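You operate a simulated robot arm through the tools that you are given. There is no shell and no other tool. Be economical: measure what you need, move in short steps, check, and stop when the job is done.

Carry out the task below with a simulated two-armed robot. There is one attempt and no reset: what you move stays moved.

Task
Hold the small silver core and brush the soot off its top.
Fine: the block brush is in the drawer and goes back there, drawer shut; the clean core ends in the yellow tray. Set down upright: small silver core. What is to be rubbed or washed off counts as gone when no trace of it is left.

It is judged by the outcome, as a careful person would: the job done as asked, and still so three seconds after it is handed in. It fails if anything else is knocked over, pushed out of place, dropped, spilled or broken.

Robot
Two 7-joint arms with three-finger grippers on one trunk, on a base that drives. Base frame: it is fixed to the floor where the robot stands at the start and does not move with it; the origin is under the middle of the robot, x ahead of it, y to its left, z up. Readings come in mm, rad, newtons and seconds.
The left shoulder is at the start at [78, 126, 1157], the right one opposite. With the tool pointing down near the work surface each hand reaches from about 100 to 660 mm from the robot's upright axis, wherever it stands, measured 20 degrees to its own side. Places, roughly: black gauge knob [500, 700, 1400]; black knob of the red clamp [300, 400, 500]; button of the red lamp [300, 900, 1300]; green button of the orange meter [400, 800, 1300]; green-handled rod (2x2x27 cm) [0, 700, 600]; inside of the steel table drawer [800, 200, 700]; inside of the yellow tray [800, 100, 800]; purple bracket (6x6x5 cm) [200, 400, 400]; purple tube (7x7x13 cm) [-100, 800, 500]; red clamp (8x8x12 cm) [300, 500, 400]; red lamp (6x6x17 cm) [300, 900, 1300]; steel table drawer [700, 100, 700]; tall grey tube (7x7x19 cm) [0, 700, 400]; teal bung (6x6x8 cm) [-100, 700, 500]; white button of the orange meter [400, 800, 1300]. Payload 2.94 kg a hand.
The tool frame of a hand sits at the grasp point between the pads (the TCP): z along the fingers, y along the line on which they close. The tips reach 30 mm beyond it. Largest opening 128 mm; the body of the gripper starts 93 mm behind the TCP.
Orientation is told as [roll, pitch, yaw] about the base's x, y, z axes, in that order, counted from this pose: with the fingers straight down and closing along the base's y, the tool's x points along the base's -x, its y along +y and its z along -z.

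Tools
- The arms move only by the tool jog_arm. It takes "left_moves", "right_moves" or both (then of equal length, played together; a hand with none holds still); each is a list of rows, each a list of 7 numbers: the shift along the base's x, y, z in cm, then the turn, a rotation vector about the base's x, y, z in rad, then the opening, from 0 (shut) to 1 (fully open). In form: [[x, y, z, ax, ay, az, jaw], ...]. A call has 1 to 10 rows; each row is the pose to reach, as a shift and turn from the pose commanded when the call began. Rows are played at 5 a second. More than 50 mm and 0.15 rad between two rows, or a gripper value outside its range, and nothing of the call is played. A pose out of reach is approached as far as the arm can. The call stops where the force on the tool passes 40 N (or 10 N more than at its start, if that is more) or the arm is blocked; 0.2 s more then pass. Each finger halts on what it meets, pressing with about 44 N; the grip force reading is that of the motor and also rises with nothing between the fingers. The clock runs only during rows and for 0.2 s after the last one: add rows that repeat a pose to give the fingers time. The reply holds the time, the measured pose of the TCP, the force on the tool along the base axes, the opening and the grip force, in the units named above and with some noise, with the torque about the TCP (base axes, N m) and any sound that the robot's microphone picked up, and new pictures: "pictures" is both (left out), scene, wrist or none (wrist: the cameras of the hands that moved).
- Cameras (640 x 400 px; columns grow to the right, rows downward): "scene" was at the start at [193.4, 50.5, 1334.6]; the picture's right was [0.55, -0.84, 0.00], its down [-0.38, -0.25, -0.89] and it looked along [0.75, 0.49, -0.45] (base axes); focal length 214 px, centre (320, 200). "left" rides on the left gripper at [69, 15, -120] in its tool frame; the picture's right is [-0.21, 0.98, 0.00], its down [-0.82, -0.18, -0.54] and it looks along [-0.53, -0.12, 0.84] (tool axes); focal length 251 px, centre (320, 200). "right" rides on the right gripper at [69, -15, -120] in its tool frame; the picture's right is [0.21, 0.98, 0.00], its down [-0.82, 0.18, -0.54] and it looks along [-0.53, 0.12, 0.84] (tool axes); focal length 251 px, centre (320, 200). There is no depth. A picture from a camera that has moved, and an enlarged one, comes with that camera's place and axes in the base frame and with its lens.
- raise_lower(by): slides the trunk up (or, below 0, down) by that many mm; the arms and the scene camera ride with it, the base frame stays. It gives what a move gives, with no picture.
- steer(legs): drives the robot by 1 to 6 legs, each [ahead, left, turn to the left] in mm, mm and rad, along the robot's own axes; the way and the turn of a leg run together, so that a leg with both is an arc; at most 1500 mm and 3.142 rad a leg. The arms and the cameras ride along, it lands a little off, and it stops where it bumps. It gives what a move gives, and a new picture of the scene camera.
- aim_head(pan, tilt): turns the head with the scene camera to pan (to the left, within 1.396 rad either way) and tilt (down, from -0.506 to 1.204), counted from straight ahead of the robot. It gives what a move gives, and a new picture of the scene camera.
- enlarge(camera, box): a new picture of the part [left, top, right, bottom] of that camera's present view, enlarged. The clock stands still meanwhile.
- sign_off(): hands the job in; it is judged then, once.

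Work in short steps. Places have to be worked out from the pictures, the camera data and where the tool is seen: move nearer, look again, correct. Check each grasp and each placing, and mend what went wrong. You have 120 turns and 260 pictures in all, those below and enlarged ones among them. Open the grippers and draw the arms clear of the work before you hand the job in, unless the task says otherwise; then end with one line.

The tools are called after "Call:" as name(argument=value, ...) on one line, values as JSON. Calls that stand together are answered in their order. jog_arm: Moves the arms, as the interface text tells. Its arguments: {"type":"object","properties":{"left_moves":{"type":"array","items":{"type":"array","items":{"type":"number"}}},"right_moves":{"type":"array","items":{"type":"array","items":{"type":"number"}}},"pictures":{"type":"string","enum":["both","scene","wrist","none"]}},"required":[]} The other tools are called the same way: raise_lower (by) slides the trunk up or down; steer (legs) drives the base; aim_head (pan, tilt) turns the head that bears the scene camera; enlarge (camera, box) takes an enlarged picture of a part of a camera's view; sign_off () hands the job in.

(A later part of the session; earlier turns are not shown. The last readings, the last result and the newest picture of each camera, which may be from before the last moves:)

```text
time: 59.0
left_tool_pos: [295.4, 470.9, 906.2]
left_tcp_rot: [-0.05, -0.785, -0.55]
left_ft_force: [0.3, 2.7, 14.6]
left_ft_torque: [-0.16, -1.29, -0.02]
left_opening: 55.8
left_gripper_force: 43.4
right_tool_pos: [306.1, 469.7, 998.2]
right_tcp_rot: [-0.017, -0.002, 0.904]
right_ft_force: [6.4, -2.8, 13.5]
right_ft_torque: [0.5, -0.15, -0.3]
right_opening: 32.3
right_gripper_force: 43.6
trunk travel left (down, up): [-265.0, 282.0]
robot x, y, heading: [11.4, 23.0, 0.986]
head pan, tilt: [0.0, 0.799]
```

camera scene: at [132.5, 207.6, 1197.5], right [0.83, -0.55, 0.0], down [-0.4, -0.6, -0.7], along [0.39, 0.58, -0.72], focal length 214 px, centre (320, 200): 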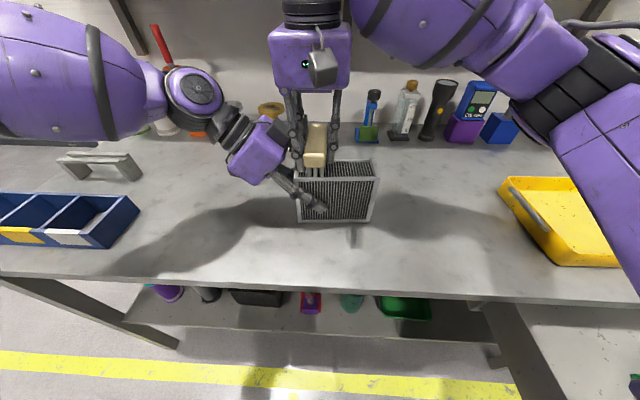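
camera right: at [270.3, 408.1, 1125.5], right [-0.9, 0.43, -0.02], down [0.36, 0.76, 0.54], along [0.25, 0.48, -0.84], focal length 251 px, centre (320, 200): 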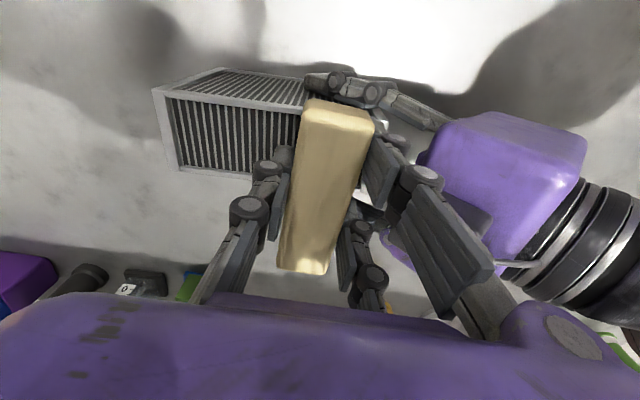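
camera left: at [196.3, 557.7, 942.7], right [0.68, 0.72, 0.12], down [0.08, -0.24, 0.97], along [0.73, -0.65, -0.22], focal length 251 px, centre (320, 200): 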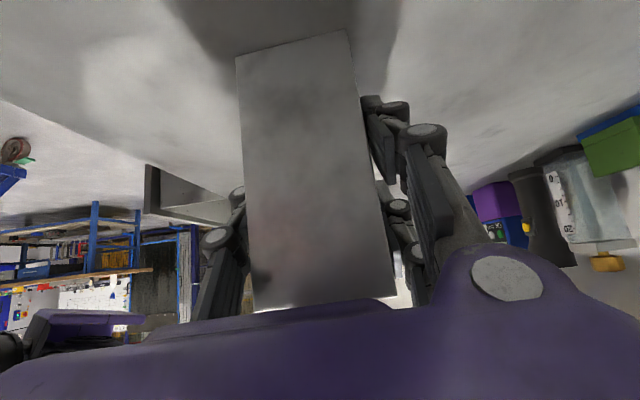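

Contact ~13 N. I do short strokes to the right and back.

Call:
jog_arm(right_moves=[[1, -0.7, 0, 0, 0, 0, 0.1], [2, -1.4, 0, 0, 0, 0, 0.1], [3, -2.1, 0, 0, 0, 0, 0.1], [2, -1.4, 0, 0, 0, 0, 0.1], [1, -0.7, 0, 0, 0, 0, 0.1], [0.3, -0.2, 0, 0, 0, 0, 0.1], [1, -0.7, 0, 0, 0, 0, 0.1], [2, -1.4, 0, 0, 0, 0, 0.1], [3, -2.1, 0, 0, 0, 0, 0.1], [4, -2.8, 0, 0, 0, 0, 0.1]], pictures="none")

Call:
jog_arm(right_moves=[[0.5, -0.4, 2, 0, 0, 0, 0.1], [3.5, -2.5, 5, 0, 0, 0, 0.1], [7, -5, 7, 0, 0, 0, 0.1], [11, -7.5, 8, 0, 0, 0, 0.1]], pictures="none")

Call:
enlarge(camera="scene", box=[292, 155, 352, 185])

Call:
enlarge(camera="right", box=[400, 90, 610, 200])

```text
time: 61.2
left_tool_pos: [294.4, 471.8, 906.5]
left_tcp_rot: [-0.053, -0.786, -0.55]
left_ft_force: [-0.4, -2.8, 10.9]
left_ft_torque: [0.78, 0.03, -0.01]
left_opening: 55.6
left_gripper_force: 44.4
right_tool_pos: [346.0, 440.3, 998.5]
right_tcp_rot: [-0.021, 0.002, 0.906]
right_ft_force: [0.1, 0.9, 4.6]
right_ft_torque: [-0.06, 0.13, -0.01]
right_opening: 32.4
right_gripper_force: 44.0
trunk travel left (down, up): [-265.0, 282.0]
robot x, y, heading: [10.5, 21.3, 0.988]
head pan, tilt: [0.0, 0.799]
```

```text
time: 62.2
left_tool_pos: [294.8, 470.3, 905.2]
left_tcp_rot: [-0.05, -0.784, -0.549]
left_ft_force: [0.7, -3.8, 10.7]
left_ft_torque: [0.03, -0.28, 0.16]
left_opening: 55.5
left_gripper_force: 43.9
right_tool_pos: [454.2, 364.9, 1077.7]
right_tcp_rot: [-0.02, 0.001, 0.906]
right_ft_force: [0.8, 0.6, -0.2]
right_ft_torque: [-0.03, 0.0, -0.01]
right_opening: 32.4
right_gripper_force: 43.8
trunk travel left (down, up): [-265.0, 282.0]
robot x, y, heading: [9.9, 18.9, 0.986]
head pan, tilt: [0.0, 0.799]
```

```text
10.67 times, centred on (322, 170) of scene
camera zoom: at [132.7, 207.4, 1197.5], right [0.83, -0.55, 0.0], down [-0.4, -0.6, -0.7], along [0.39, 0.58, -0.72], focal length 2288 px, centre (299, 520)
```

zoom: 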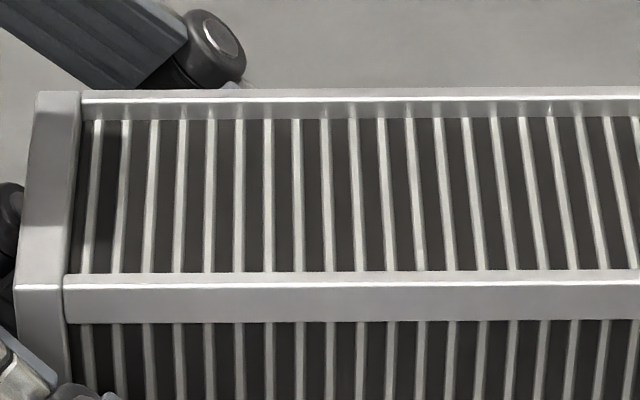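

```text
3.05 times, centred on (505, 145) of right
camera zoom: at [422.6, 301.8, 1198.8], right [-0.9, 0.43, -0.02], down [0.36, 0.76, 0.54], along [0.25, 0.48, -0.84], focal length 766 px, centre (-244, 368)
```

zoom: 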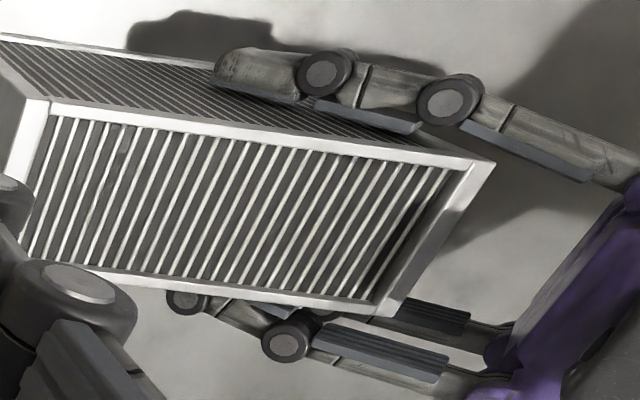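

The left part is clean. I check a small dark spot near the right end.

Call:
enlarge(camera="scene", box=[335, 155, 395, 185])

Call:
enlarge(camera="right", box=[400, 110, 470, 180])

```text
10.67 times, centred on (365, 170) of scene
camera zoom: at [132.7, 207.4, 1197.5], right [0.83, -0.55, 0.0], down [-0.4, -0.6, -0.7], along [0.39, 0.58, -0.72], focal length 2288 px, centre (-160, 520)
```

zoom: 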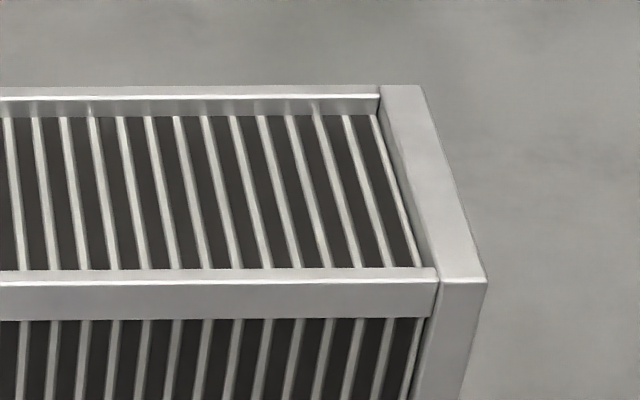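

```text
5.71 times, centred on (435, 145) of right
camera zoom: at [422.6, 301.8, 1198.8], right [-0.9, 0.43, -0.02], down [0.36, 0.76, 0.54], along [0.25, 0.48, -0.84], focal length 1437 px, centre (-337, 514)
```

zoom: 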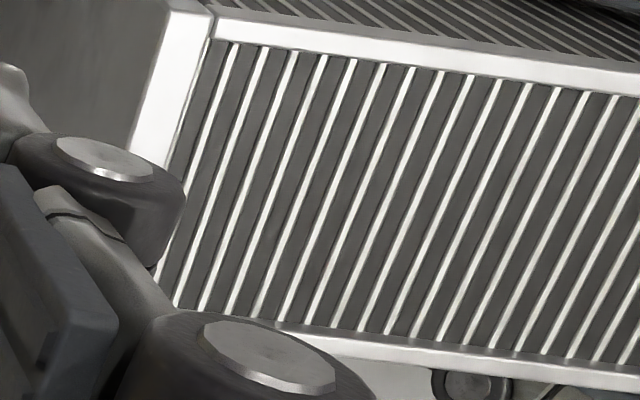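

The top is clean all over. The core stands on the bench; I open the left hand and retract it up-left.

Call:
jog_arm(left_moves=[[0, 0, 0, 0, 0, 0, 0.6], [0, 0, 0, 0, 0, 0, 0.8], [0, 0, 0, 0, 0, 0, 0.8], [-2.3, 1.6, 2.8, 0, 0, 0, 0.8], [-4.6, 3.1, 5.6, 0, 0, 0, 0.8], [-7, 4.7, 8.5, 0, 0, 0, 0.8], [-9.3, 6.3, 11.3, 0, 0, 0, 0.8], [-11.5, 7.8, 14, 0, 0, 0, 0.8]], pictures="scene")

```text
time: 64.0
left_tool_pos: [176.1, 550.9, 1044.0]
left_tcp_rot: [-0.054, -0.784, -0.549]
left_ft_force: [-0.7, -0.5, -0.3]
left_ft_torque: [0.04, -0.01, 0.01]
left_opening: 102.8
left_gripper_force: 0.0
right_tool_pos: [454.9, 367.2, 1078.7]
right_tcp_rot: [-0.02, 0.003, 0.906]
right_ft_force: [-0.2, 0.2, -2.2]
right_ft_torque: [-0.01, 0.0, 0.0]
right_opening: 32.1
right_gripper_force: 44.3
trunk travel left (down, up): [-265.0, 282.0]
robot x, y, heading: [6.6, 18.6, 0.981]
head pan, tilt: [0.0, 0.799]
camera scene: at [132.6, 208.7, 1197.3], right [0.83, -0.55, 0.0], down [-0.4, -0.6, -0.7], along [0.39, 0.58, -0.72], focal length 214 px, centre (320, 200)
```

scene: 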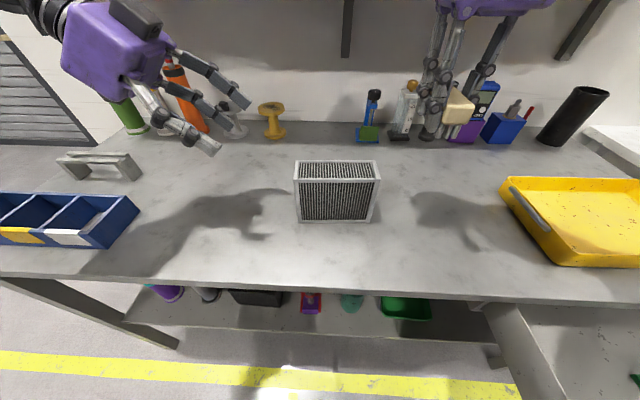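

Now I back away and slide right to the drawer to return the brush.

Call:
steer(legs=[[-357, 0, 0], [0, -355, 0]])

Call:
aim_head(pan=-0.4, tilt=0.9)

```text
time: 69.6
left_tool_pos: [279.9, 49.1, 1043.9]
left_tcp_rot: [-0.052, -0.782, -0.558]
left_ft_force: [-0.2, 0.7, -0.3]
left_ft_torque: [0.0, 0.06, 0.05]
left_opening: 102.4
left_gripper_force: 0.0
right_tool_pos: [554.6, -136.9, 1078.1]
right_tcp_rot: [-0.019, 0.003, 0.896]
right_ft_force: [0.2, -0.7, -1.0]
right_ft_torque: [-0.03, 0.01, -0.01]
right_opening: 32.4
right_gripper_force: 44.1
trunk travel left (down, up): [-265.0, 282.0]
robot x, y, heading: [107.6, -479.5, 0.978]
head pan, tilt: [0.0, 0.799]
camera scene: at [231.7, -292.5, 1197.2], right [0.83, -0.56, 0.0], down [-0.4, -0.59, -0.7], along [0.39, 0.58, -0.72], focal length 214 px, centre (320, 200)
```

scene: 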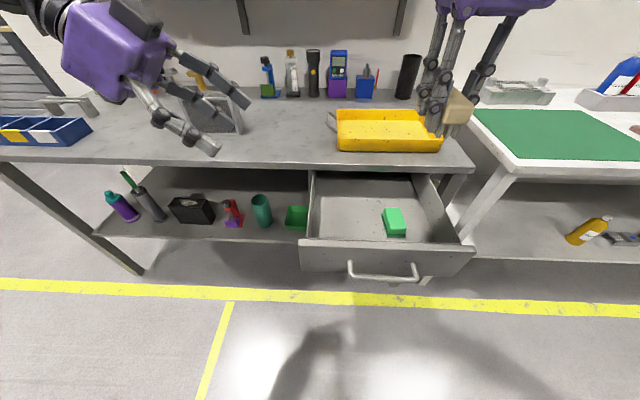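

```text
time: 70.5
left_tool_pos: [279.6, 48.7, 1044.7]
left_tcp_rot: [-0.052, -0.784, -0.558]
left_ft_force: [0.1, 0.6, -0.3]
left_ft_torque: [-0.02, -0.01, -0.01]
left_opening: 102.5
left_gripper_force: 0.1
right_tool_pos: [554.0, -137.4, 1076.9]
right_tcp_rot: [-0.018, 0.002, 0.899]
right_ft_force: [-0.4, 0.4, -1.5]
right_ft_torque: [0.0, 0.01, 0.0]
right_opening: 32.3
right_gripper_force: 44.3
trunk travel left (down, up): [-265.0, 282.0]
robot x, y, heading: [109.8, -478.9, 0.973]
head pan, tilt: [-0.4, 0.901]
camera scene: at [249.7, -318.1, 1189.3], right [0.55, -0.84, 0.0], down [-0.66, -0.43, -0.62], along [0.52, 0.34, -0.78], focal length 214 px, centre (320, 200)
```

scene: 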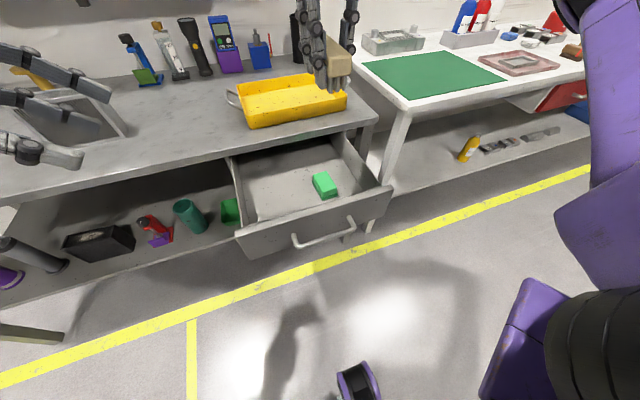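

The drawer is unchanged. I lower the trunk 90 mm as at pickup, then move the brush back over its place.

Call:
raise_lower(by=-90)

Call:
jog_arm(right_moves=[[-1.9, 3.6, 0, 0, 0, 0, 0.1], [-3.8, 7.2, 0, 0, 0, 0, 0.1], [-5.8, 10.8, 0, 0, 0, 0, 0.1], [-5.8, 10.8, -4, 0, 0, 0, 0.1], [-5.8, 10.8, -8, 0, 0, 0, 0.1], [-5.8, 10.8, -12, 0, 0, 0, 0.1], [-5.8, 10.8, -16, 0, 0, 0, 0.1], [-5.8, 10.8, -19, 0, 0, 0, 0.1]])

```text
time: 71.8
left_tool_pos: [278.3, 49.2, 954.7]
left_tcp_rot: [-0.053, -0.783, -0.559]
left_ft_force: [-0.5, -0.5, -0.7]
left_ft_torque: [0.02, -0.04, 0.02]
left_opening: 102.4
left_gripper_force: 0.1
right_tool_pos: [554.5, -137.8, 988.3]
right_tcp_rot: [-0.019, 0.001, 0.896]
right_ft_force: [-0.8, -0.3, -1.0]
right_ft_torque: [0.0, 0.01, 0.03]
right_opening: 32.2
right_gripper_force: 44.3
trunk travel left (down, up): [-175.0, 372.0]
robot x, y, heading: [107.5, -481.1, 0.977]
head pan, tilt: [-0.4, 0.901]
```

```text
time: 73.6
left_tool_pos: [279.9, 50.1, 954.0]
left_tcp_rot: [-0.053, -0.785, -0.558]
left_ft_force: [-0.4, 0.1, 0.6]
left_ft_torque: [-0.02, -0.02, -0.01]
left_opening: 102.2
left_gripper_force: 0.0
right_tool_pos: [496.4, -30.7, 795.2]
right_tcp_rot: [-0.019, 0.001, 0.897]
right_ft_force: [-0.6, -0.3, -1.3]
right_ft_torque: [0.0, 0.0, 0.03]
right_opening: 32.1
right_gripper_force: 43.4
trunk travel left (down, up): [-175.0, 372.0]
robot x, y, heading: [104.7, -480.5, 0.979]
head pan, tilt: [-0.4, 0.901]
camera scene: at [267.2, -292.6, 1091.0], right [0.54, -0.84, 0.0], down [-0.66, -0.43, -0.62], along [0.52, 0.34, -0.78], focal length 214 px, centre (320, 200)
camera right: at [464.1, -93.6, 916.3], right [-0.9, 0.44, -0.02], down [0.36, 0.76, 0.54], along [0.25, 0.47, -0.84], focal length 251 px, centre (320, 200)
```

scene: 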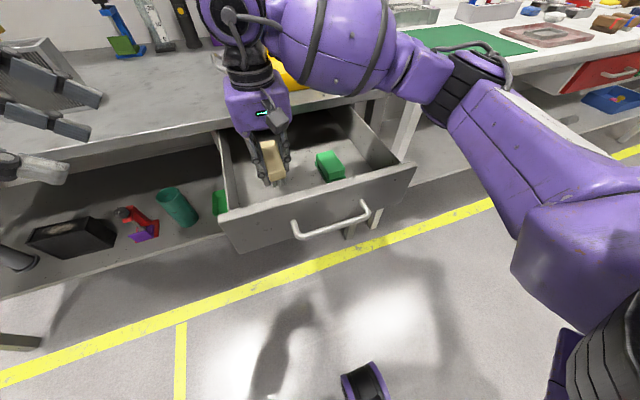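
right: 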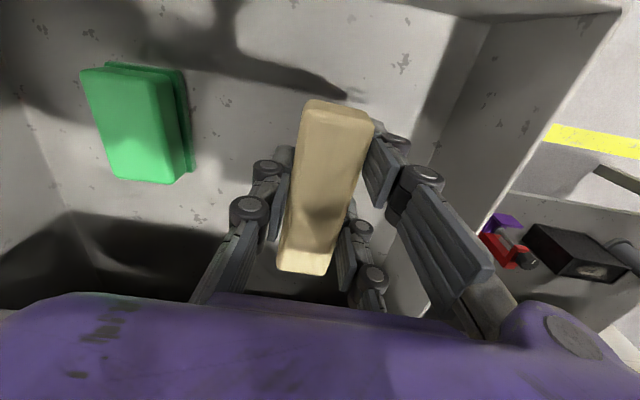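

Well inside the drawer. I lower to just above the pickup height and feel for the floor.

Call:
jog_arm(right_moves=[[0, 0, -2, 0, 0, 0, 0.1], [0, 0, -3.5, 0, 0, 0, 0.1], [0, 0, -4.1, 0, 0, 0, 0.1]], pictures="none")

```text
time: 74.4
left_tool_pos: [278.6, 48.4, 954.7]
left_tcp_rot: [-0.053, -0.784, -0.56]
left_ft_force: [-0.3, 0.4, -0.2]
left_ft_torque: [0.01, -0.02, 0.0]
left_opening: 102.4
left_gripper_force: 0.0
right_tool_pos: [497.6, -30.2, 754.1]
right_tcp_rot: [-0.019, 0.001, 0.899]
right_ft_force: [0.2, 0.6, -1.2]
right_ft_torque: [-0.02, 0.03, -0.01]
right_opening: 32.2
right_gripper_force: 44.1
trunk travel left (down, up): [-175.0, 372.0]
robot x, y, heading: [108.3, -477.4, 0.977]
head pan, tilt: [-0.4, 0.901]
```

Call:
jog_arm(right_moves=[[0, 0, -0.3, 0, 0, 0, 0.1], [0, 0, -0.6, 0, 0, 0, 0.1]], pictures="none")

```text
time: 75.0
left_tool_pos: [278.8, 48.5, 955.8]
left_tcp_rot: [-0.053, -0.784, -0.559]
left_ft_force: [-0.1, -0.1, -0.4]
left_ft_torque: [-0.02, 0.02, 0.0]
left_opening: 102.4
left_gripper_force: 0.1
right_tool_pos: [496.5, -30.4, 750.5]
right_tcp_rot: [-0.02, 0.002, 0.898]
right_ft_force: [0.5, -0.6, 4.6]
right_ft_torque: [0.2, -0.13, -0.05]
right_opening: 32.2
right_gripper_force: 44.0
trunk travel left (down, up): [-175.0, 372.0]
robot x, y, heading: [105.8, -484.0, 0.975]
head pan, tilt: [-0.4, 0.901]
```

Touching the floor (4.6 N). I release and rise straight up.

Call:
jog_arm(right_moves=[[0, 0, 0, 0, 0, 0, 0.35], [0, 0, 0, 0, 0, 0, 0.5], [0, 0, 0, 0, 0, 0, 0.55], [0, 0, 3, 0, 0, 0, 0.55], [0, 0, 7, 0, 0, 0, 0.55], [0, 0, 11, 0, 0, 0, 0.55], [0, 0, 15, 0, 0, 0, 0.4], [0, 0, 19, 0, 0, 0, 0.25]])

```text
time: 76.8
left_tool_pos: [279.0, 49.1, 955.0]
left_tcp_rot: [-0.051, -0.785, -0.559]
left_ft_force: [0.1, 0.3, 0.5]
left_ft_torque: [0.01, -0.03, 0.01]
left_opening: 102.5
left_gripper_force: 0.1
right_tool_pos: [497.2, -29.4, 940.9]
right_tcp_rot: [-0.023, 0.001, 0.897]
right_ft_force: [-0.2, 0.4, 0.7]
right_ft_torque: [0.03, -0.01, 0.0]
right_opening: 32.0
right_gripper_force: 0.0
trunk travel left (down, up): [-175.0, 372.0]
robot x, y, heading: [105.5, -478.3, 0.972]
head pan, tilt: [-0.4, 0.901]
camera scene: at [266.3, -293.2, 1091.2], right [0.54, -0.84, 0.0], down [-0.66, -0.43, -0.62], along [0.52, 0.34, -0.78], focal length 214 px, centre (320, 200)
camera right: at [464.6, -92.1, 1062.1], right [-0.9, 0.44, -0.02], down [0.36, 0.76, 0.54], along [0.25, 0.47, -0.84], focal length 251 px, centre (320, 200)
```

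scene: 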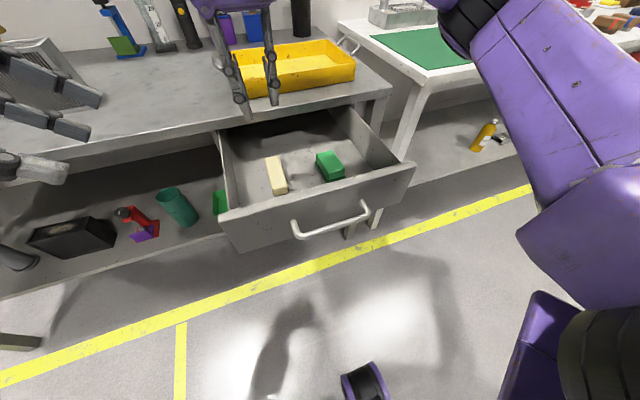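
right: 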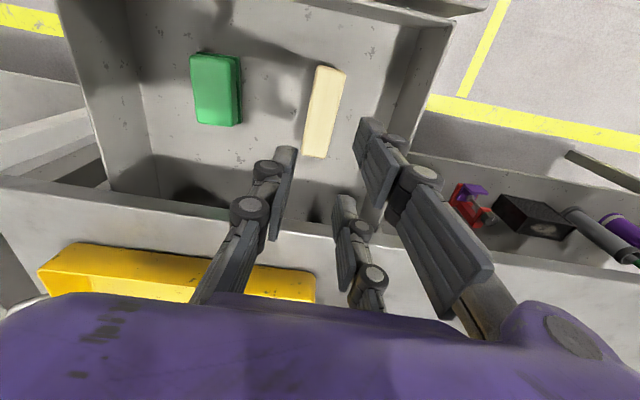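

The brush is back. To shut the drawer I'll close the right fingers and push on the handle bar; first I back off 60 mm and position the fingers in front of the bar.

Call:
steer(legs=[[-60, 0, 0]])

Call:
jog_arm(right_moves=[[0, -3, 0, 0, 0, 0.03, 0], [0, -7, 0, 0, 0, 0.08, 0], [0, -11, 0, 0, 0, 0.08, 0], [-0.5, -14.5, 0, 0, 0, 0.08, 0], [-1, -16, 0, 0, 0, 0.08, 0]])

```text
time: 77.7
left_tool_pos: [245.3, -0.6, 954.6]
left_tcp_rot: [-0.052, -0.783, -0.56]
left_ft_force: [0.7, -0.2, 0.6]
left_ft_torque: [0.03, 0.02, 0.03]
left_opening: 102.4
left_gripper_force: 0.1
right_tool_pos: [464.5, -79.5, 942.2]
right_tcp_rot: [-0.019, 0.001, 0.897]
right_ft_force: [-0.4, -0.8, 0.6]
right_ft_torque: [0.06, -0.04, 0.01]
right_opening: 31.8
right_gripper_force: 0.0
trunk travel left (down, up): [-175.0, 372.0]
robot x, y, heading: [74.5, -527.5, 0.976]
head pan, tilt: [-0.4, 0.901]
camera scene: at [233.2, -342.6, 1091.3], right [0.54, -0.84, 0.0], down [-0.66, -0.43, -0.62], along [0.52, 0.34, -0.78], focal length 214 px, centre (320, 200)
```

scene: 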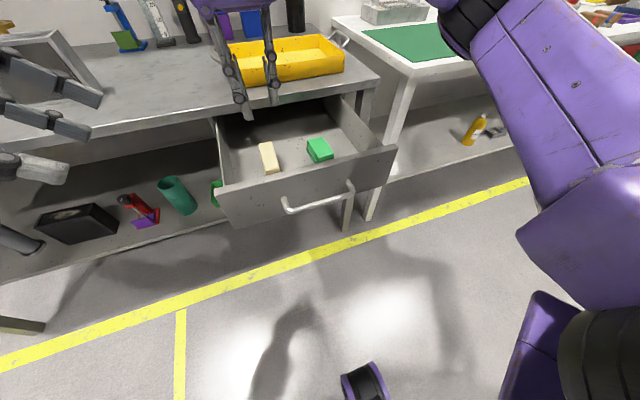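

```text
time: 78.9
left_tool_pos: [246.8, 2.0, 955.5]
left_tcp_rot: [-0.053, -0.784, -0.56]
left_ft_force: [0.5, 0.1, 0.4]
left_ft_torque: [0.02, 0.01, 0.03]
left_opening: 102.5
left_gripper_force: 0.0
right_tool_pos: [454.2, -237.3, 944.1]
right_tcp_rot: [-0.02, 0.001, 0.977]
right_ft_force: [-0.9, -0.5, 0.0]
right_ft_torque: [-0.03, -0.04, 0.02]
right_opening: 0.1
right_gripper_force: 2.7
trunk travel left (down, up): [-175.0, 372.0]
robot x, y, heading: [75.3, -530.8, 0.98]
head pan, tilt: [-0.4, 0.901]
camera scene: at [233.7, -341.9, 1091.1], right [0.54, -0.84, 0.0], down [-0.66, -0.43, -0.62], along [0.52, 0.34, -0.78], focal length 214 px, centre (320, 200)
camera right: at [427.2, -303.5, 1063.4], right [-0.93, 0.37, -0.02], down [0.3, 0.79, 0.54], along [0.21, 0.49, -0.84], focal length 251 px, centre (320, 200)
```

scene: 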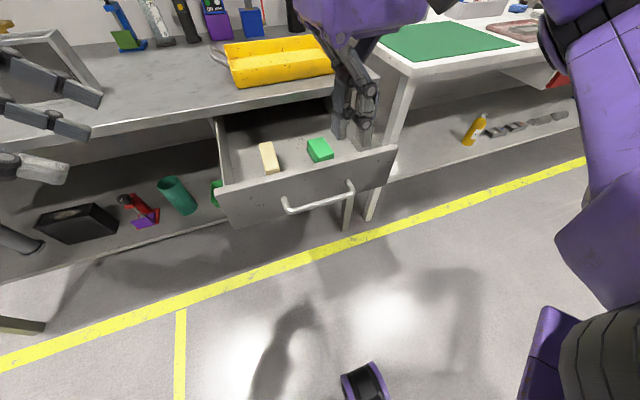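
right: 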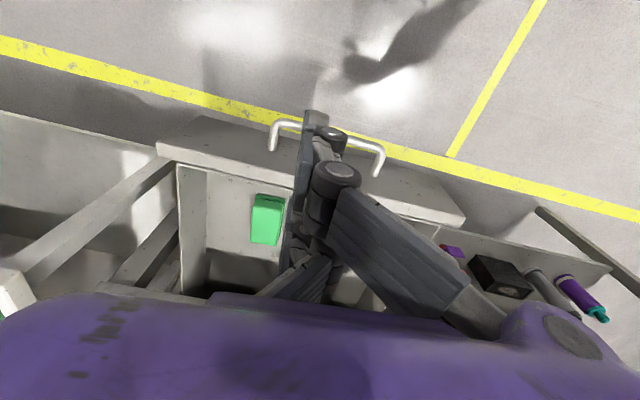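

Bar is at n≈75. I move 18 mm back and descend in front of it to z≈778.

Call:
jog_arm(right_moves=[[-1, -1.5, 0, 0, 0, 0, 0], [-1, -1.5, -4, 0, 0, 0, 0], [-1, -1.5, -8, 0, 0, 0, 0], [-1, -1.5, -12, 0, 0, 0, 0], [-1, -1.5, -16.6, 0, 0, 0, 0]])

```text
time: 80.1
left_tool_pos: [246.3, 0.2, 954.4]
left_tcp_rot: [-0.053, -0.783, -0.56]
left_ft_force: [-0.2, 0.5, 0.0]
left_ft_torque: [-0.03, 0.0, 0.0]
left_opening: 102.5
left_gripper_force: 0.1
right_tool_pos: [446.3, -249.5, 775.0]
right_tcp_rot: [-0.019, -0.001, 0.977]
right_ft_force: [-0.5, -0.2, 0.0]
right_ft_torque: [-0.03, -0.01, 0.01]
right_opening: 0.1
right_gripper_force: 2.6
trunk travel left (down, up): [-175.0, 372.0]
robot x, y, heading: [71.6, -529.6, 0.982]
head pan, tilt: [-0.4, 0.901]
camera scene: at [232.5, -337.7, 1092.9], right [0.59, -0.81, 0.0], down [-0.62, -0.45, -0.64], along [0.52, 0.38, -0.77], focal length 214 px, centre (320, 200)
camera right: at [419.4, -315.1, 895.4], right [-0.93, 0.37, -0.02], down [0.3, 0.79, 0.54], along [0.21, 0.49, -0.84], focal length 251 px, centre (320, 200)
```

scene: 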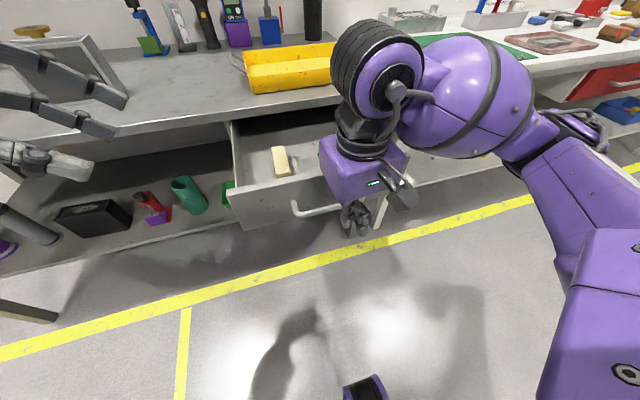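
right: 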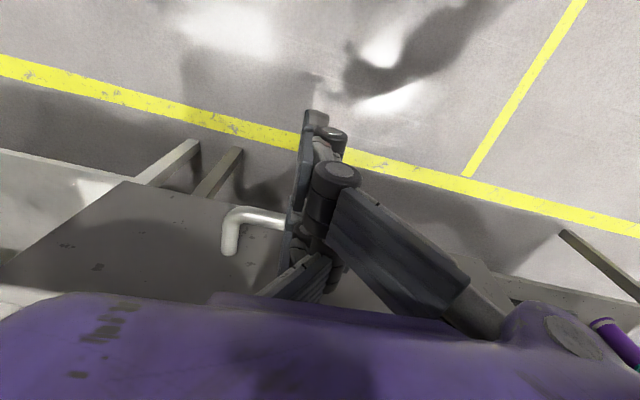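

Fingers are in front of the bar. I push the drawer in steadily.

Call:
jog_arm(right_moves=[[0.84, 1.24, 0, 0, 0, 0, 0], [1.4, 2.07, 0, 0, 0, 0, 0], [2.5, 3.7, 0, 0, 0, 0, 0], [3.9, 5.8, 0, 0, 0, 0, 0], [5.3, 7.9, 0, 0, 0, 0, 0], [6.7, 9.95, 0, 0, 0, 0, 0], [8.1, 12, 0, 0, 0, 0, 0], [9.5, 14.1, 0, 0, 0, 0, 0]])

```text
time: 81.9
left_tool_pos: [245.6, 0.3, 954.9]
left_tcp_rot: [-0.054, -0.785, -0.558]
left_ft_force: [-0.3, -0.7, 0.2]
left_ft_torque: [0.0, -0.01, 0.03]
left_opening: 102.6
left_gripper_force: 0.0
right_tool_pos: [540.1, -111.8, 773.3]
right_tcp_rot: [-0.02, 0.002, 0.977]
right_ft_force: [0.1, 0.3, 1.5]
right_ft_torque: [0.0, 0.0, 0.0]
right_opening: 0.0
right_gripper_force: 2.9
trunk travel left (down, up): [-175.0, 372.0]
robot x, y, heading: [70.7, -530.3, 0.976]
head pan, tilt: [-0.4, 0.901]
camera scene: at [233.9, -341.4, 1091.0], right [0.54, -0.84, 0.0], down [-0.66, -0.43, -0.62], along [0.52, 0.34, -0.78], focal length 214 px, centre (320, 200)
camera right: at [513.2, -176.9, 894.9], right [-0.93, 0.37, -0.02], down [0.3, 0.79, 0.54], along [0.21, 0.49, -0.84], focal length 251 px, centre (320, 200)
```

scene: 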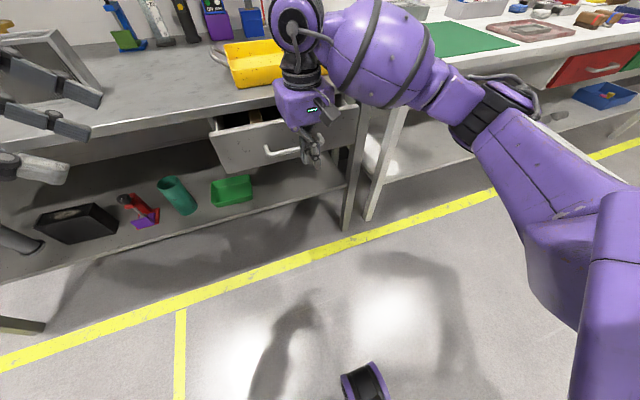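
right: 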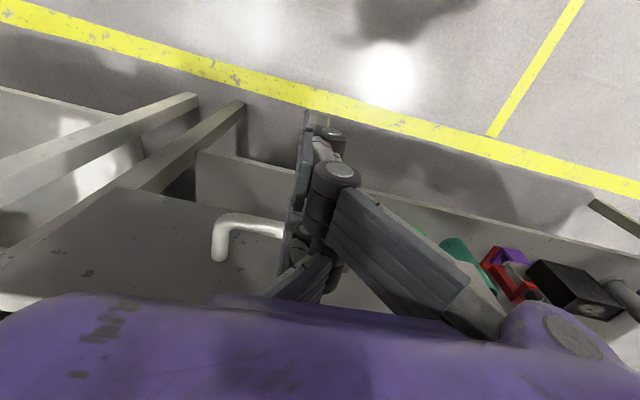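

About 110 mm remain. I drive forward 90 mm while pushing, then finish with the arm.

Call:
steer(legs=[[90, 0, 0]])

Call:
jog_arm(right_moves=[[0.5, 0.75, 0, 0, 0, 0, 0], [1.0, 1.5, 0, 0, 0, 0, 0], [1.4, 2.1, 0, 0, 0, 0, 0]])

```text
time: 83.0
left_tool_pos: [296.2, 72.6, 955.8]
left_tcp_rot: [-0.05, -0.784, -0.562]
left_ft_force: [0.1, 0.4, 0.6]
left_ft_torque: [0.01, 0.02, -0.03]
left_opening: 102.4
left_gripper_force: 0.0
right_tool_pos: [590.0, -37.6, 778.1]
right_tcp_rot: [-0.02, -0.003, 0.977]
right_ft_force: [-3.1, 2.1, 33.8]
right_ft_torque: [0.46, -0.71, 0.11]
right_opening: 0.0
right_gripper_force: 3.0
trunk travel left (down, up): [-175.0, 372.0]
robot x, y, heading: [121.5, -450.8, 0.976]
head pan, tilt: [-0.4, 0.901]
camera scene: at [282.9, -268.3, 1091.7], right [0.54, -0.84, 0.0], down [-0.66, -0.43, -0.62], along [0.52, 0.34, -0.78], focal length 214 px, centre (320, 200)
```

scene: 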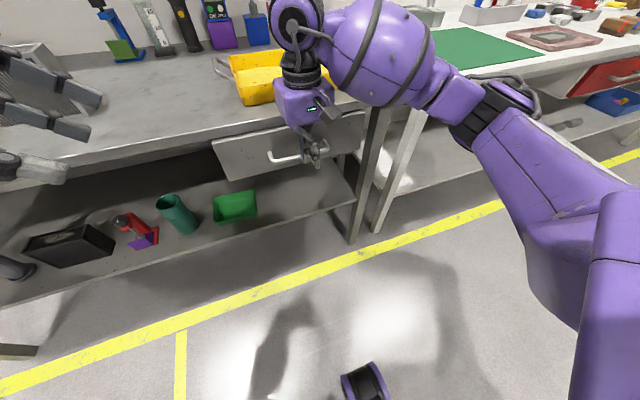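

```text
time: 83.8
left_tool_pos: [295.4, 71.2, 955.5]
left_tcp_rot: [-0.048, -0.783, -0.562]
left_ft_force: [0.4, -0.2, -0.8]
left_ft_torque: [0.02, -0.01, 0.0]
left_opening: 102.5
left_gripper_force: 0.1
right_tool_pos: [603.9, -18.8, 776.4]
right_tcp_rot: [-0.019, 0.002, 0.98]
right_ft_force: [-9.8, -16.9, 9.3]
right_ft_torque: [-0.18, 0.19, 0.37]
right_opening: 6.1
right_gripper_force: 3.6
trunk travel left (down, up): [-175.0, 372.0]
robot x, y, heading: [122.7, -454.9, 0.97]
head pan, tilt: [-0.4, 0.901]
camera scene: at [283.0, -269.7, 1091.6], right [0.54, -0.84, 0.0], down [-0.66, -0.42, -0.62], along [0.52, 0.34, -0.78], focal length 214 px, centre (320, 200)
camera right: at [576.0, -84.2, 897.1], right [-0.93, 0.37, -0.02], down [0.3, 0.79, 0.54], along [0.21, 0.49, -0.84], focal length 251 px, centre (320, 200)
```

scene: 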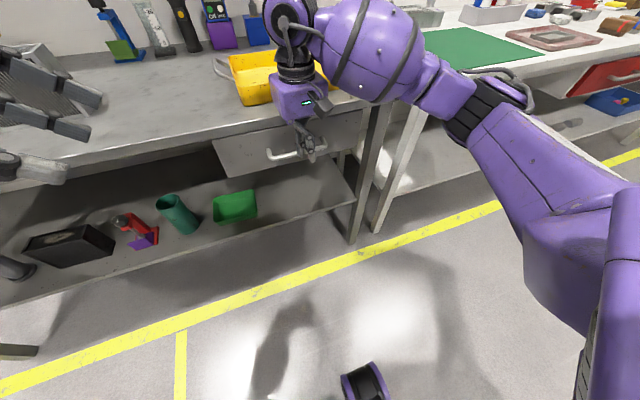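
right: 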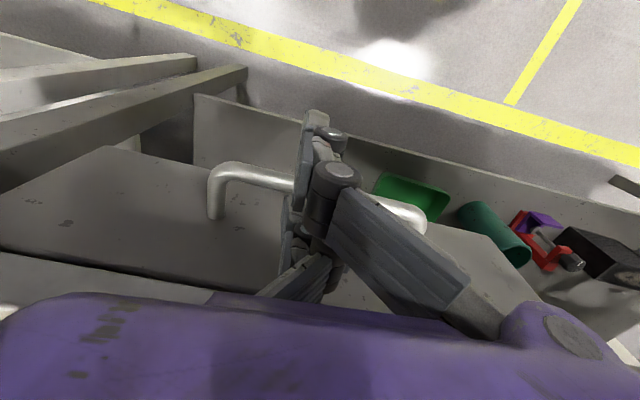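

Resistance of ~20 N at the expected closed position, so the drawer is shut. I back off from the bar and rise.

Call:
jog_arm(right_moves=[[-1.1, -1.65, 0, 0, 0, 0, 0], [-2.8, -4.1, 0, 0, 0, 0, 0], [-2.8, -4.1, 4, 0, 0, 0, 0], [-2.8, -4.1, 8, 0, 0, 0, 0], [-2.8, -4.1, 12, 0, 0, 0, 0], [-2.8, -4.1, 16, 0, 0, 0, 0], [-2.8, -4.1, 20, 0, 0, 0, 0.2], [-2.8, -4.1, 24, 0, 0, 0, 0.5]])

Call:
enlarge(camera="scene", box=[190, 90, 390, 200])

```text
time: 85.6
left_tool_pos: [296.6, 73.9, 955.9]
left_tcp_rot: [-0.054, -0.786, -0.559]
left_ft_force: [-0.5, 0.4, -0.9]
left_ft_torque: [0.02, 0.01, -0.02]
left_opening: 102.4
left_gripper_force: 0.0
right_tool_pos: [576.6, -59.0, 1016.3]
right_tcp_rot: [-0.017, -0.004, 0.974]
right_ft_force: [-0.2, 0.4, 0.0]
right_ft_torque: [-0.01, -0.01, 0.03]
right_opening: 51.5
right_gripper_force: 0.1
trunk travel left (down, up): [-175.0, 372.0]
robot x, y, heading: [122.0, -454.1, 0.974]
head pan, tilt: [-0.4, 0.901]
camera scene: at [285.3, -268.2, 1092.1], right [0.53, -0.85, 0.0], down [-0.66, -0.41, -0.63], along [0.53, 0.33, -0.78], focal length 214 px, centre (320, 200)
camera right: at [548.5, -124.6, 1137.8], right [-0.93, 0.37, -0.02], down [0.3, 0.79, 0.54], along [0.21, 0.49, -0.84], focal length 251 px, centre (320, 200)
```

scene: 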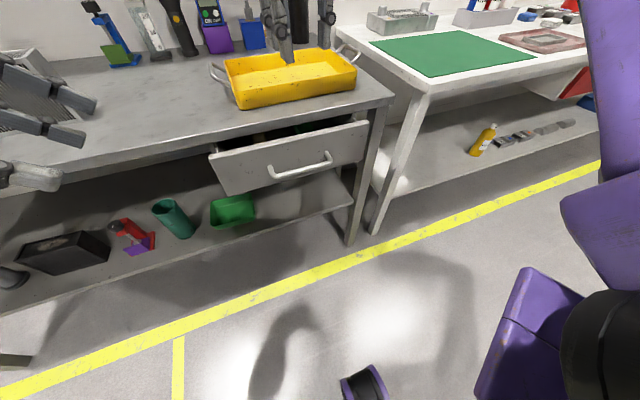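
right: 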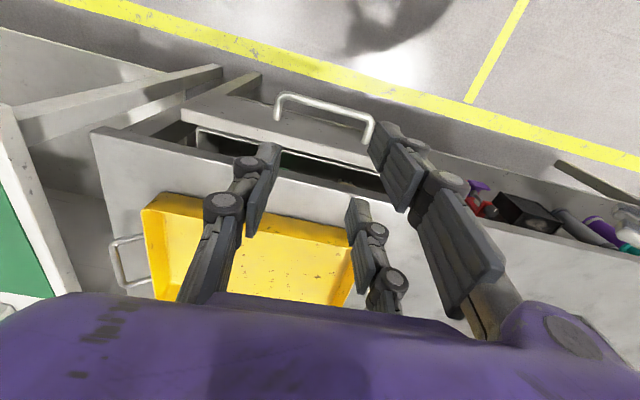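

```text
3.20 times, centred on (290, 145) of scene
camera zoom: at [285.3, -268.2, 1092.1], right [0.53, -0.85, 0.0], down [-0.66, -0.41, -0.63], along [0.53, 0.33, -0.78], focal length 686 px, centre (416, 376)
```

zoom: 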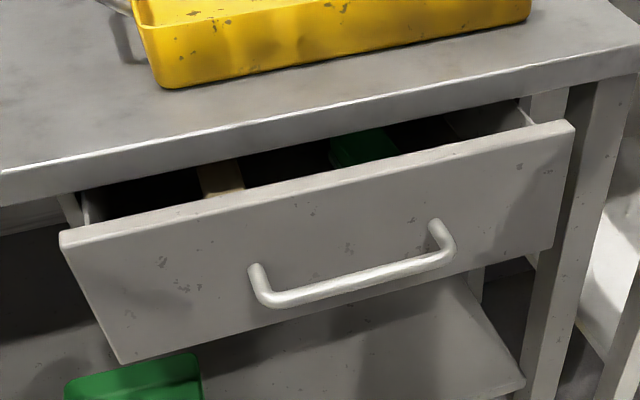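

The drawer was dragged open again ~55 mm on retreat; the finger tips must have ridden on the bar. I go in front again but lower, with the bar against the pads.

Call:
jog_arm(right_moves=[[-1.2, -1.7, 0, 0, 0, 0, 0.2], [-2.5, -3.6, -4, 0, 0, 0, 0], [-2.5, -3.6, -8.5, 0, 0, 0, 0], [-2.5, -3.6, -13, 0, 0, 0, 0], [-2.5, -3.6, -17.5, 0, 0, 0, 0], [-2.5, -3.6, -22, 0, 0, 0, 0], [-2.5, -3.6, -26.4, 0, 0, 0, 0]])

Call:
enlarge(camera="scene", box=[190, 90, 390, 200])

```text
time: 87.2
left_tool_pos: [298.2, 75.5, 953.9]
left_tcp_rot: [-0.054, -0.785, -0.558]
left_ft_force: [0.5, -0.3, -1.0]
left_ft_torque: [0.02, -0.02, 0.0]
left_opening: 102.3
left_gripper_force: 0.0
right_tool_pos: [551.8, -92.4, 752.5]
right_tcp_rot: [-0.017, -0.001, 0.976]
right_ft_force: [0.9, -0.5, 0.5]
right_ft_torque: [-0.01, 0.01, 0.03]
right_opening: 0.2
right_gripper_force: 3.2
trunk travel left (down, up): [-175.0, 372.0]
robot x, y, heading: [125.9, -452.5, 0.973]
head pan, tilt: [-0.4, 0.901]
camera scene: at [284.6, -265.6, 1091.6], right [0.56, -0.83, 0.0], down [-0.65, -0.44, -0.63], along [0.52, 0.35, -0.78], focal length 214 px, centre (320, 200)
camera right: at [524.3, -157.3, 872.1], right [-0.93, 0.37, -0.02], down [0.3, 0.79, 0.54], along [0.21, 0.5, -0.84], focal length 251 px, centre (320, 200)
```

scene: 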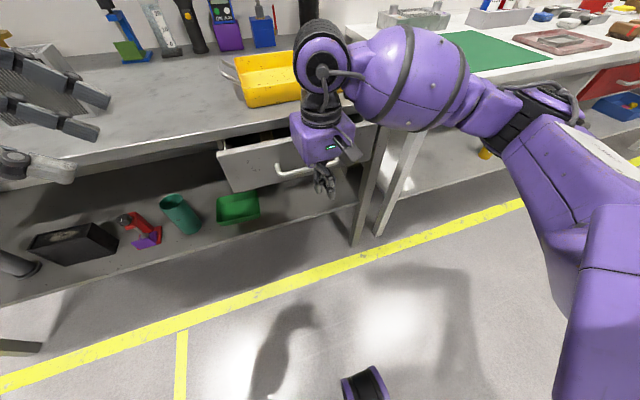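
right: 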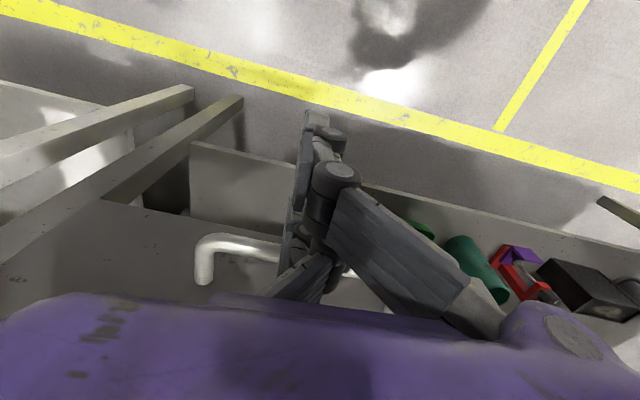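

```text
3.20 times, centred on (290, 145) of scene
camera zoom: at [284.6, -265.6, 1091.6], right [0.56, -0.83, 0.0], down [-0.65, -0.44, -0.63], along [0.52, 0.35, -0.78], focal length 686 px, centre (416, 376)
```

zoom: 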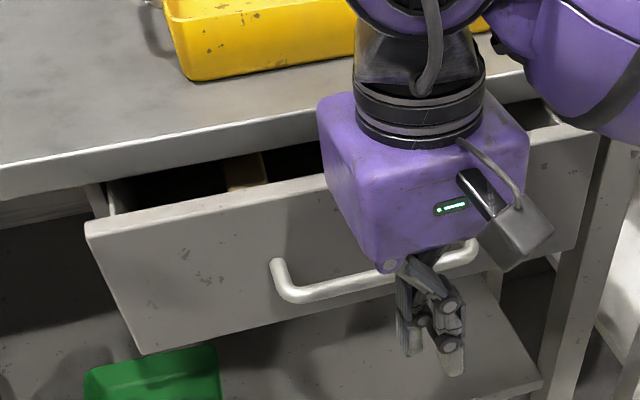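

Fingers are clearly in front of the bar. Push.

Call:
jog_arm(right_moves=[[1.4, 2.1, 0, 0, 0, 0, 0], [2.5, 3.7, 0, 0, 0, 0, 0], [3.6, 5.4, 0, 0, 0, 0, 0], [4.5, 6.6, 0, 0, 0, 0, 0], [5, 7.4, 0, 0, 0, 0, 0], [5.4, 8, 0, 0, 0, 0, 0]])

Call:
enlarge(camera="scene", box=[190, 90, 390, 200])

```text
time: 88.1
left_tool_pos: [296.9, 74.5, 954.4]
left_tcp_rot: [-0.055, -0.784, -0.56]
left_ft_force: [0.0, 0.2, -1.3]
left_ft_torque: [-0.05, 0.04, -0.04]
left_opening: 102.3
left_gripper_force: 0.2
right_tool_pos: [586.3, -42.6, 750.7]
right_tcp_rot: [-0.021, 0.017, 0.984]
right_ft_force: [-8.3, -10.7, 6.6]
right_ft_torque: [0.06, -0.14, -0.21]
right_opening: 0.0
right_gripper_force: 2.9
trunk travel left (down, up): [-175.0, 372.0]
robot x, y, heading: [121.7, -454.0, 0.972]
head pan, tilt: [-0.4, 0.901]
stopped in row 4 (right hand): the force on the tool passed its limit at 48 N (the readings are from after the stop); the commanded pose is now the measured one
camera scene: at [284.5, -267.7, 1091.2], right [0.54, -0.84, 0.0], down [-0.66, -0.43, -0.62], along [0.52, 0.34, -0.78], focal length 214 px, centre (320, 200)
camera right: at [559.0, -106.8, 872.4], right [-0.93, 0.36, -0.02], down [0.3, 0.8, 0.52], along [0.2, 0.48, -0.85], focal length 251 px, centre (320, 200)
```

scene: 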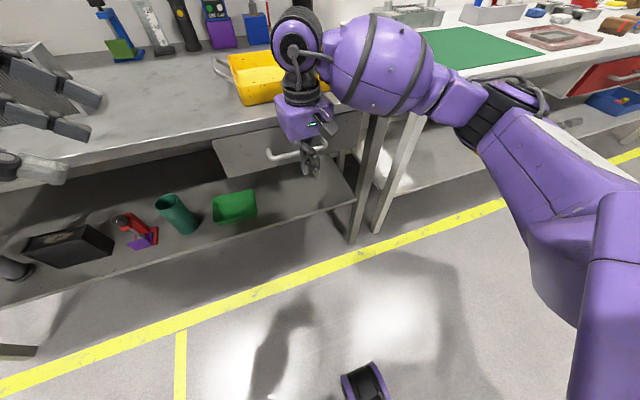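
right: 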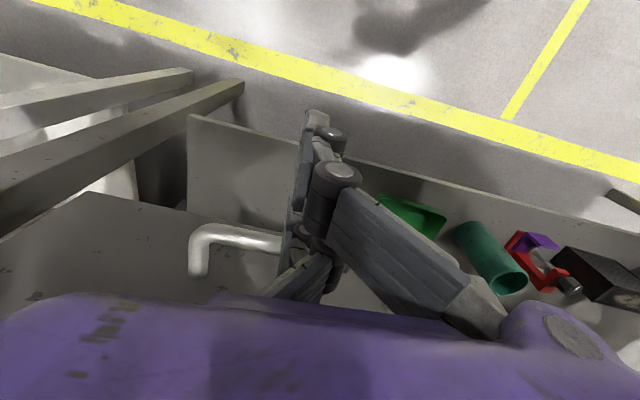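

```text
3.20 times, centred on (290, 145) of scene
camera zoom: at [284.5, -267.7, 1091.2], right [0.54, -0.84, 0.0], down [-0.66, -0.43, -0.62], along [0.52, 0.34, -0.78], focal length 686 px, centre (416, 376)
```

zoom: 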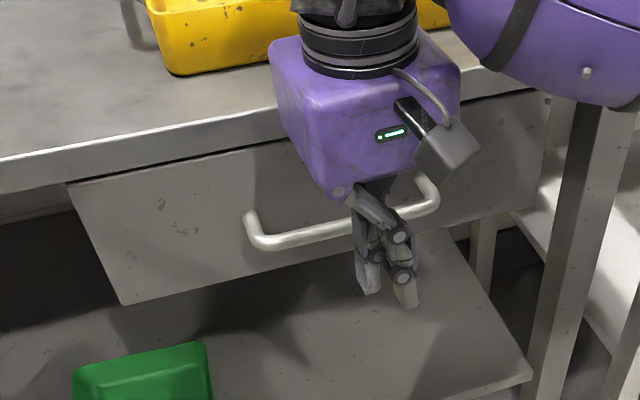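

Stopped at 48 N. I back off 30 mm and check whether the drawer stays shut.

Call:
jog_arm(right_moves=[[-0.6, -0.8, 0, 0, 0, 0, 0], [-1.7, -2.5, 0, 0, 0, 0, 0]], pictures="wrist")

Call:
enlarge(camera="scene", box=[190, 90, 390, 200])

```text
time: 88.7
left_tool_pos: [297.7, 73.8, 954.4]
left_tcp_rot: [-0.053, -0.783, -0.56]
left_ft_force: [0.8, 0.0, -0.3]
left_ft_torque: [0.01, -0.01, 0.01]
left_opening: 102.5
left_gripper_force: 0.0
right_tool_pos: [570.0, -65.7, 750.1]
right_tcp_rot: [-0.021, 0.012, 0.982]
right_ft_force: [0.5, 0.0, 0.8]
right_ft_torque: [0.04, -0.03, 0.01]
right_opening: 0.0
right_gripper_force: 2.4
trunk travel left (down, up): [-175.0, 372.0]
robot x, y, heading: [123.2, -455.0, 0.975]
head pan, tilt: [-0.4, 0.901]
camera right: at [542.8, -131.4, 871.9], right [-0.93, 0.36, -0.02], down [0.3, 0.8, 0.53], along [0.21, 0.49, -0.85], focal length 251 px, centre (320, 200)
```

right: 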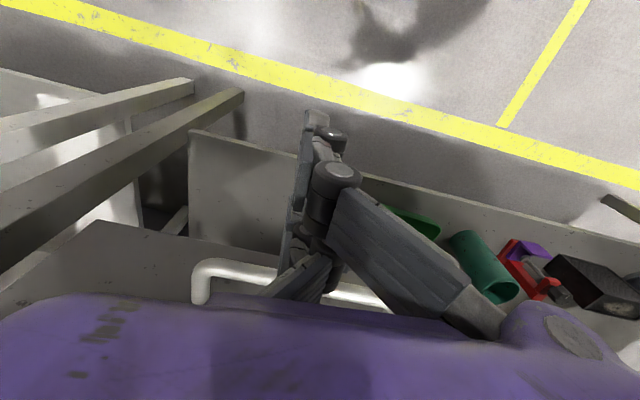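

```text
3.20 times, centred on (290, 145) of scene
camera zoom: at [284.6, -267.1, 1091.4], right [0.55, -0.84, 0.0], down [-0.65, -0.43, -0.62], along [0.52, 0.34, -0.78], focal length 686 px, centre (416, 376)
```

zoom: 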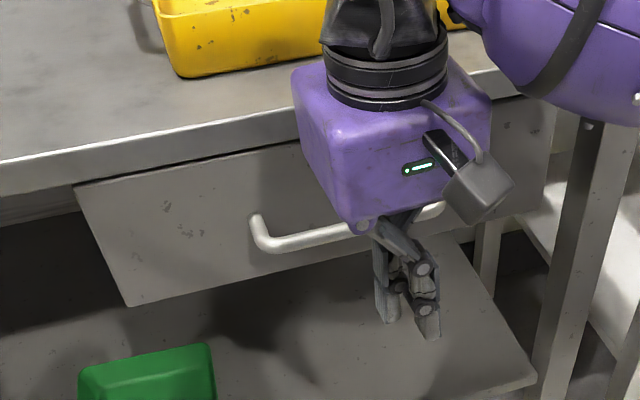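

The drawer stays. I back away further before rising, then inspect the gap.

Call:
jog_arm(right_moves=[[-1.5, -2.2, 0, 0, 0, 0, 0], [-3, -4.4, 1, 0, 0, 0, 0], [-3, -4.4, 5, 0, 0, 0, 0], [-3, -4.4, 9, 0, 0, 0, 0], [-3, -4.4, 13, 0, 0, 0, 0], [-3, -4.4, 17, 0, 0, 0, 0], [-3, -4.4, 21, 0, 0, 0, 0], [-3, -4.4, 25, 0, 0, 0, 0]], pictures="wrist")

Call:
enlarge(camera="scene", box=[190, 80, 390, 200])

```text
time: 90.5
left_tool_pos: [296.6, 74.6, 954.4]
left_tcp_rot: [-0.053, -0.785, -0.561]
left_ft_force: [-0.2, 0.0, -0.1]
left_ft_torque: [-0.03, -0.01, 0.02]
left_opening: 102.5
left_gripper_force: 0.2
right_tool_pos: [538.9, -110.7, 1001.9]
right_tcp_rot: [-0.021, 0.013, 0.985]
right_ft_force: [-0.3, -0.6, 0.1]
right_ft_torque: [0.02, -0.01, -0.01]
right_opening: 0.0
right_gripper_force: 3.1
trunk travel left (down, up): [-175.0, 372.0]
robot x, y, heading: [121.0, -453.6, 0.973]
head pan, tilt: [-0.4, 0.901]
camera right: at [512.1, -174.5, 1122.8], right [-0.93, 0.36, -0.02], down [0.3, 0.8, 0.53], along [0.21, 0.49, -0.85], focal length 251 px, centre (320, 200)
```

right: 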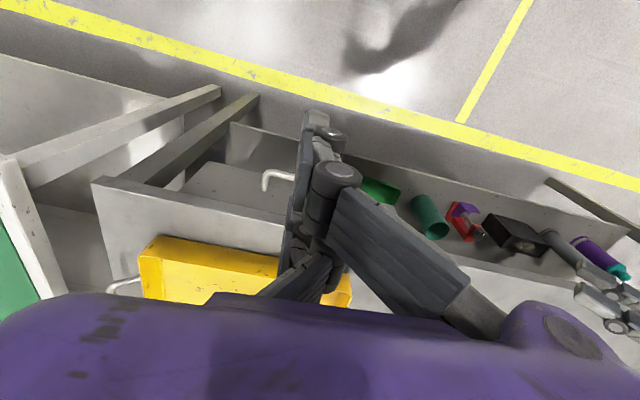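

```text
3.20 times, centred on (290, 140) of scene
camera zoom: at [284.1, -267.8, 1091.2], right [0.54, -0.84, 0.0], down [-0.66, -0.43, -0.62], along [0.52, 0.34, -0.78], focal length 686 px, centre (416, 392)
```

zoom: 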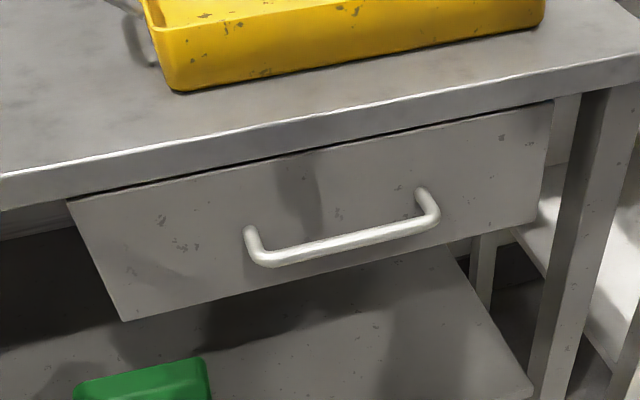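

I verify how flush the drawer is from the wrist camera.

Call:
enlarge(camera="right", box=[150, 120, 310, 240])

Call:
enlarge(camera="scene", box=[195, 100, 295, 170])

```text
3.33 times, centred on (230, 180) of right
camera zoom: at [512.1, -174.5, 1122.8], right [-0.93, 0.36, -0.02], down [0.3, 0.8, 0.53], along [0.21, 0.49, -0.85], focal length 838 px, centre (620, 267)
```

zoom: 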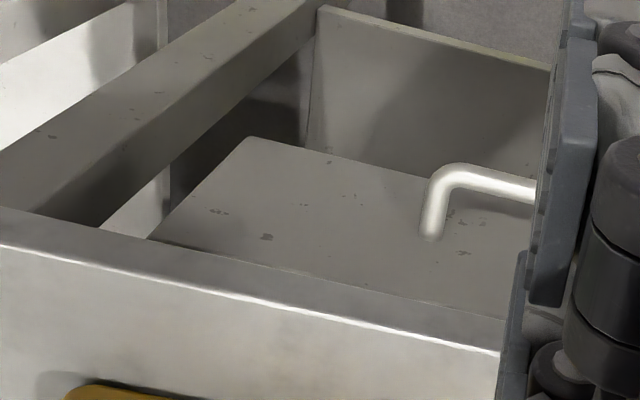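

```text
5.71 times, centred on (245, 135) of scene
camera zoom: at [284.1, -267.8, 1091.2], right [0.54, -0.84, 0.0], down [-0.66, -0.43, -0.62], along [0.52, 0.34, -0.78], focal length 1226 px, centre (749, 571)
```

zoom: 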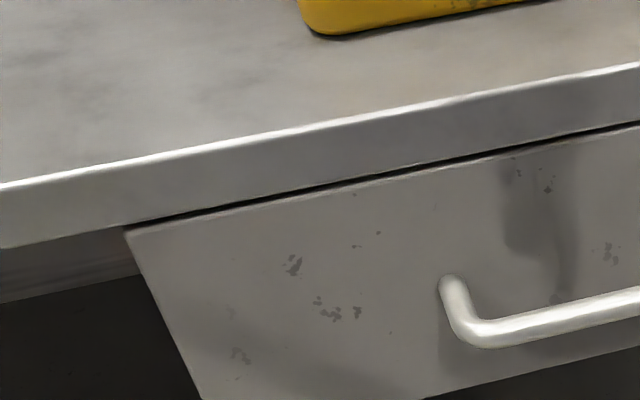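

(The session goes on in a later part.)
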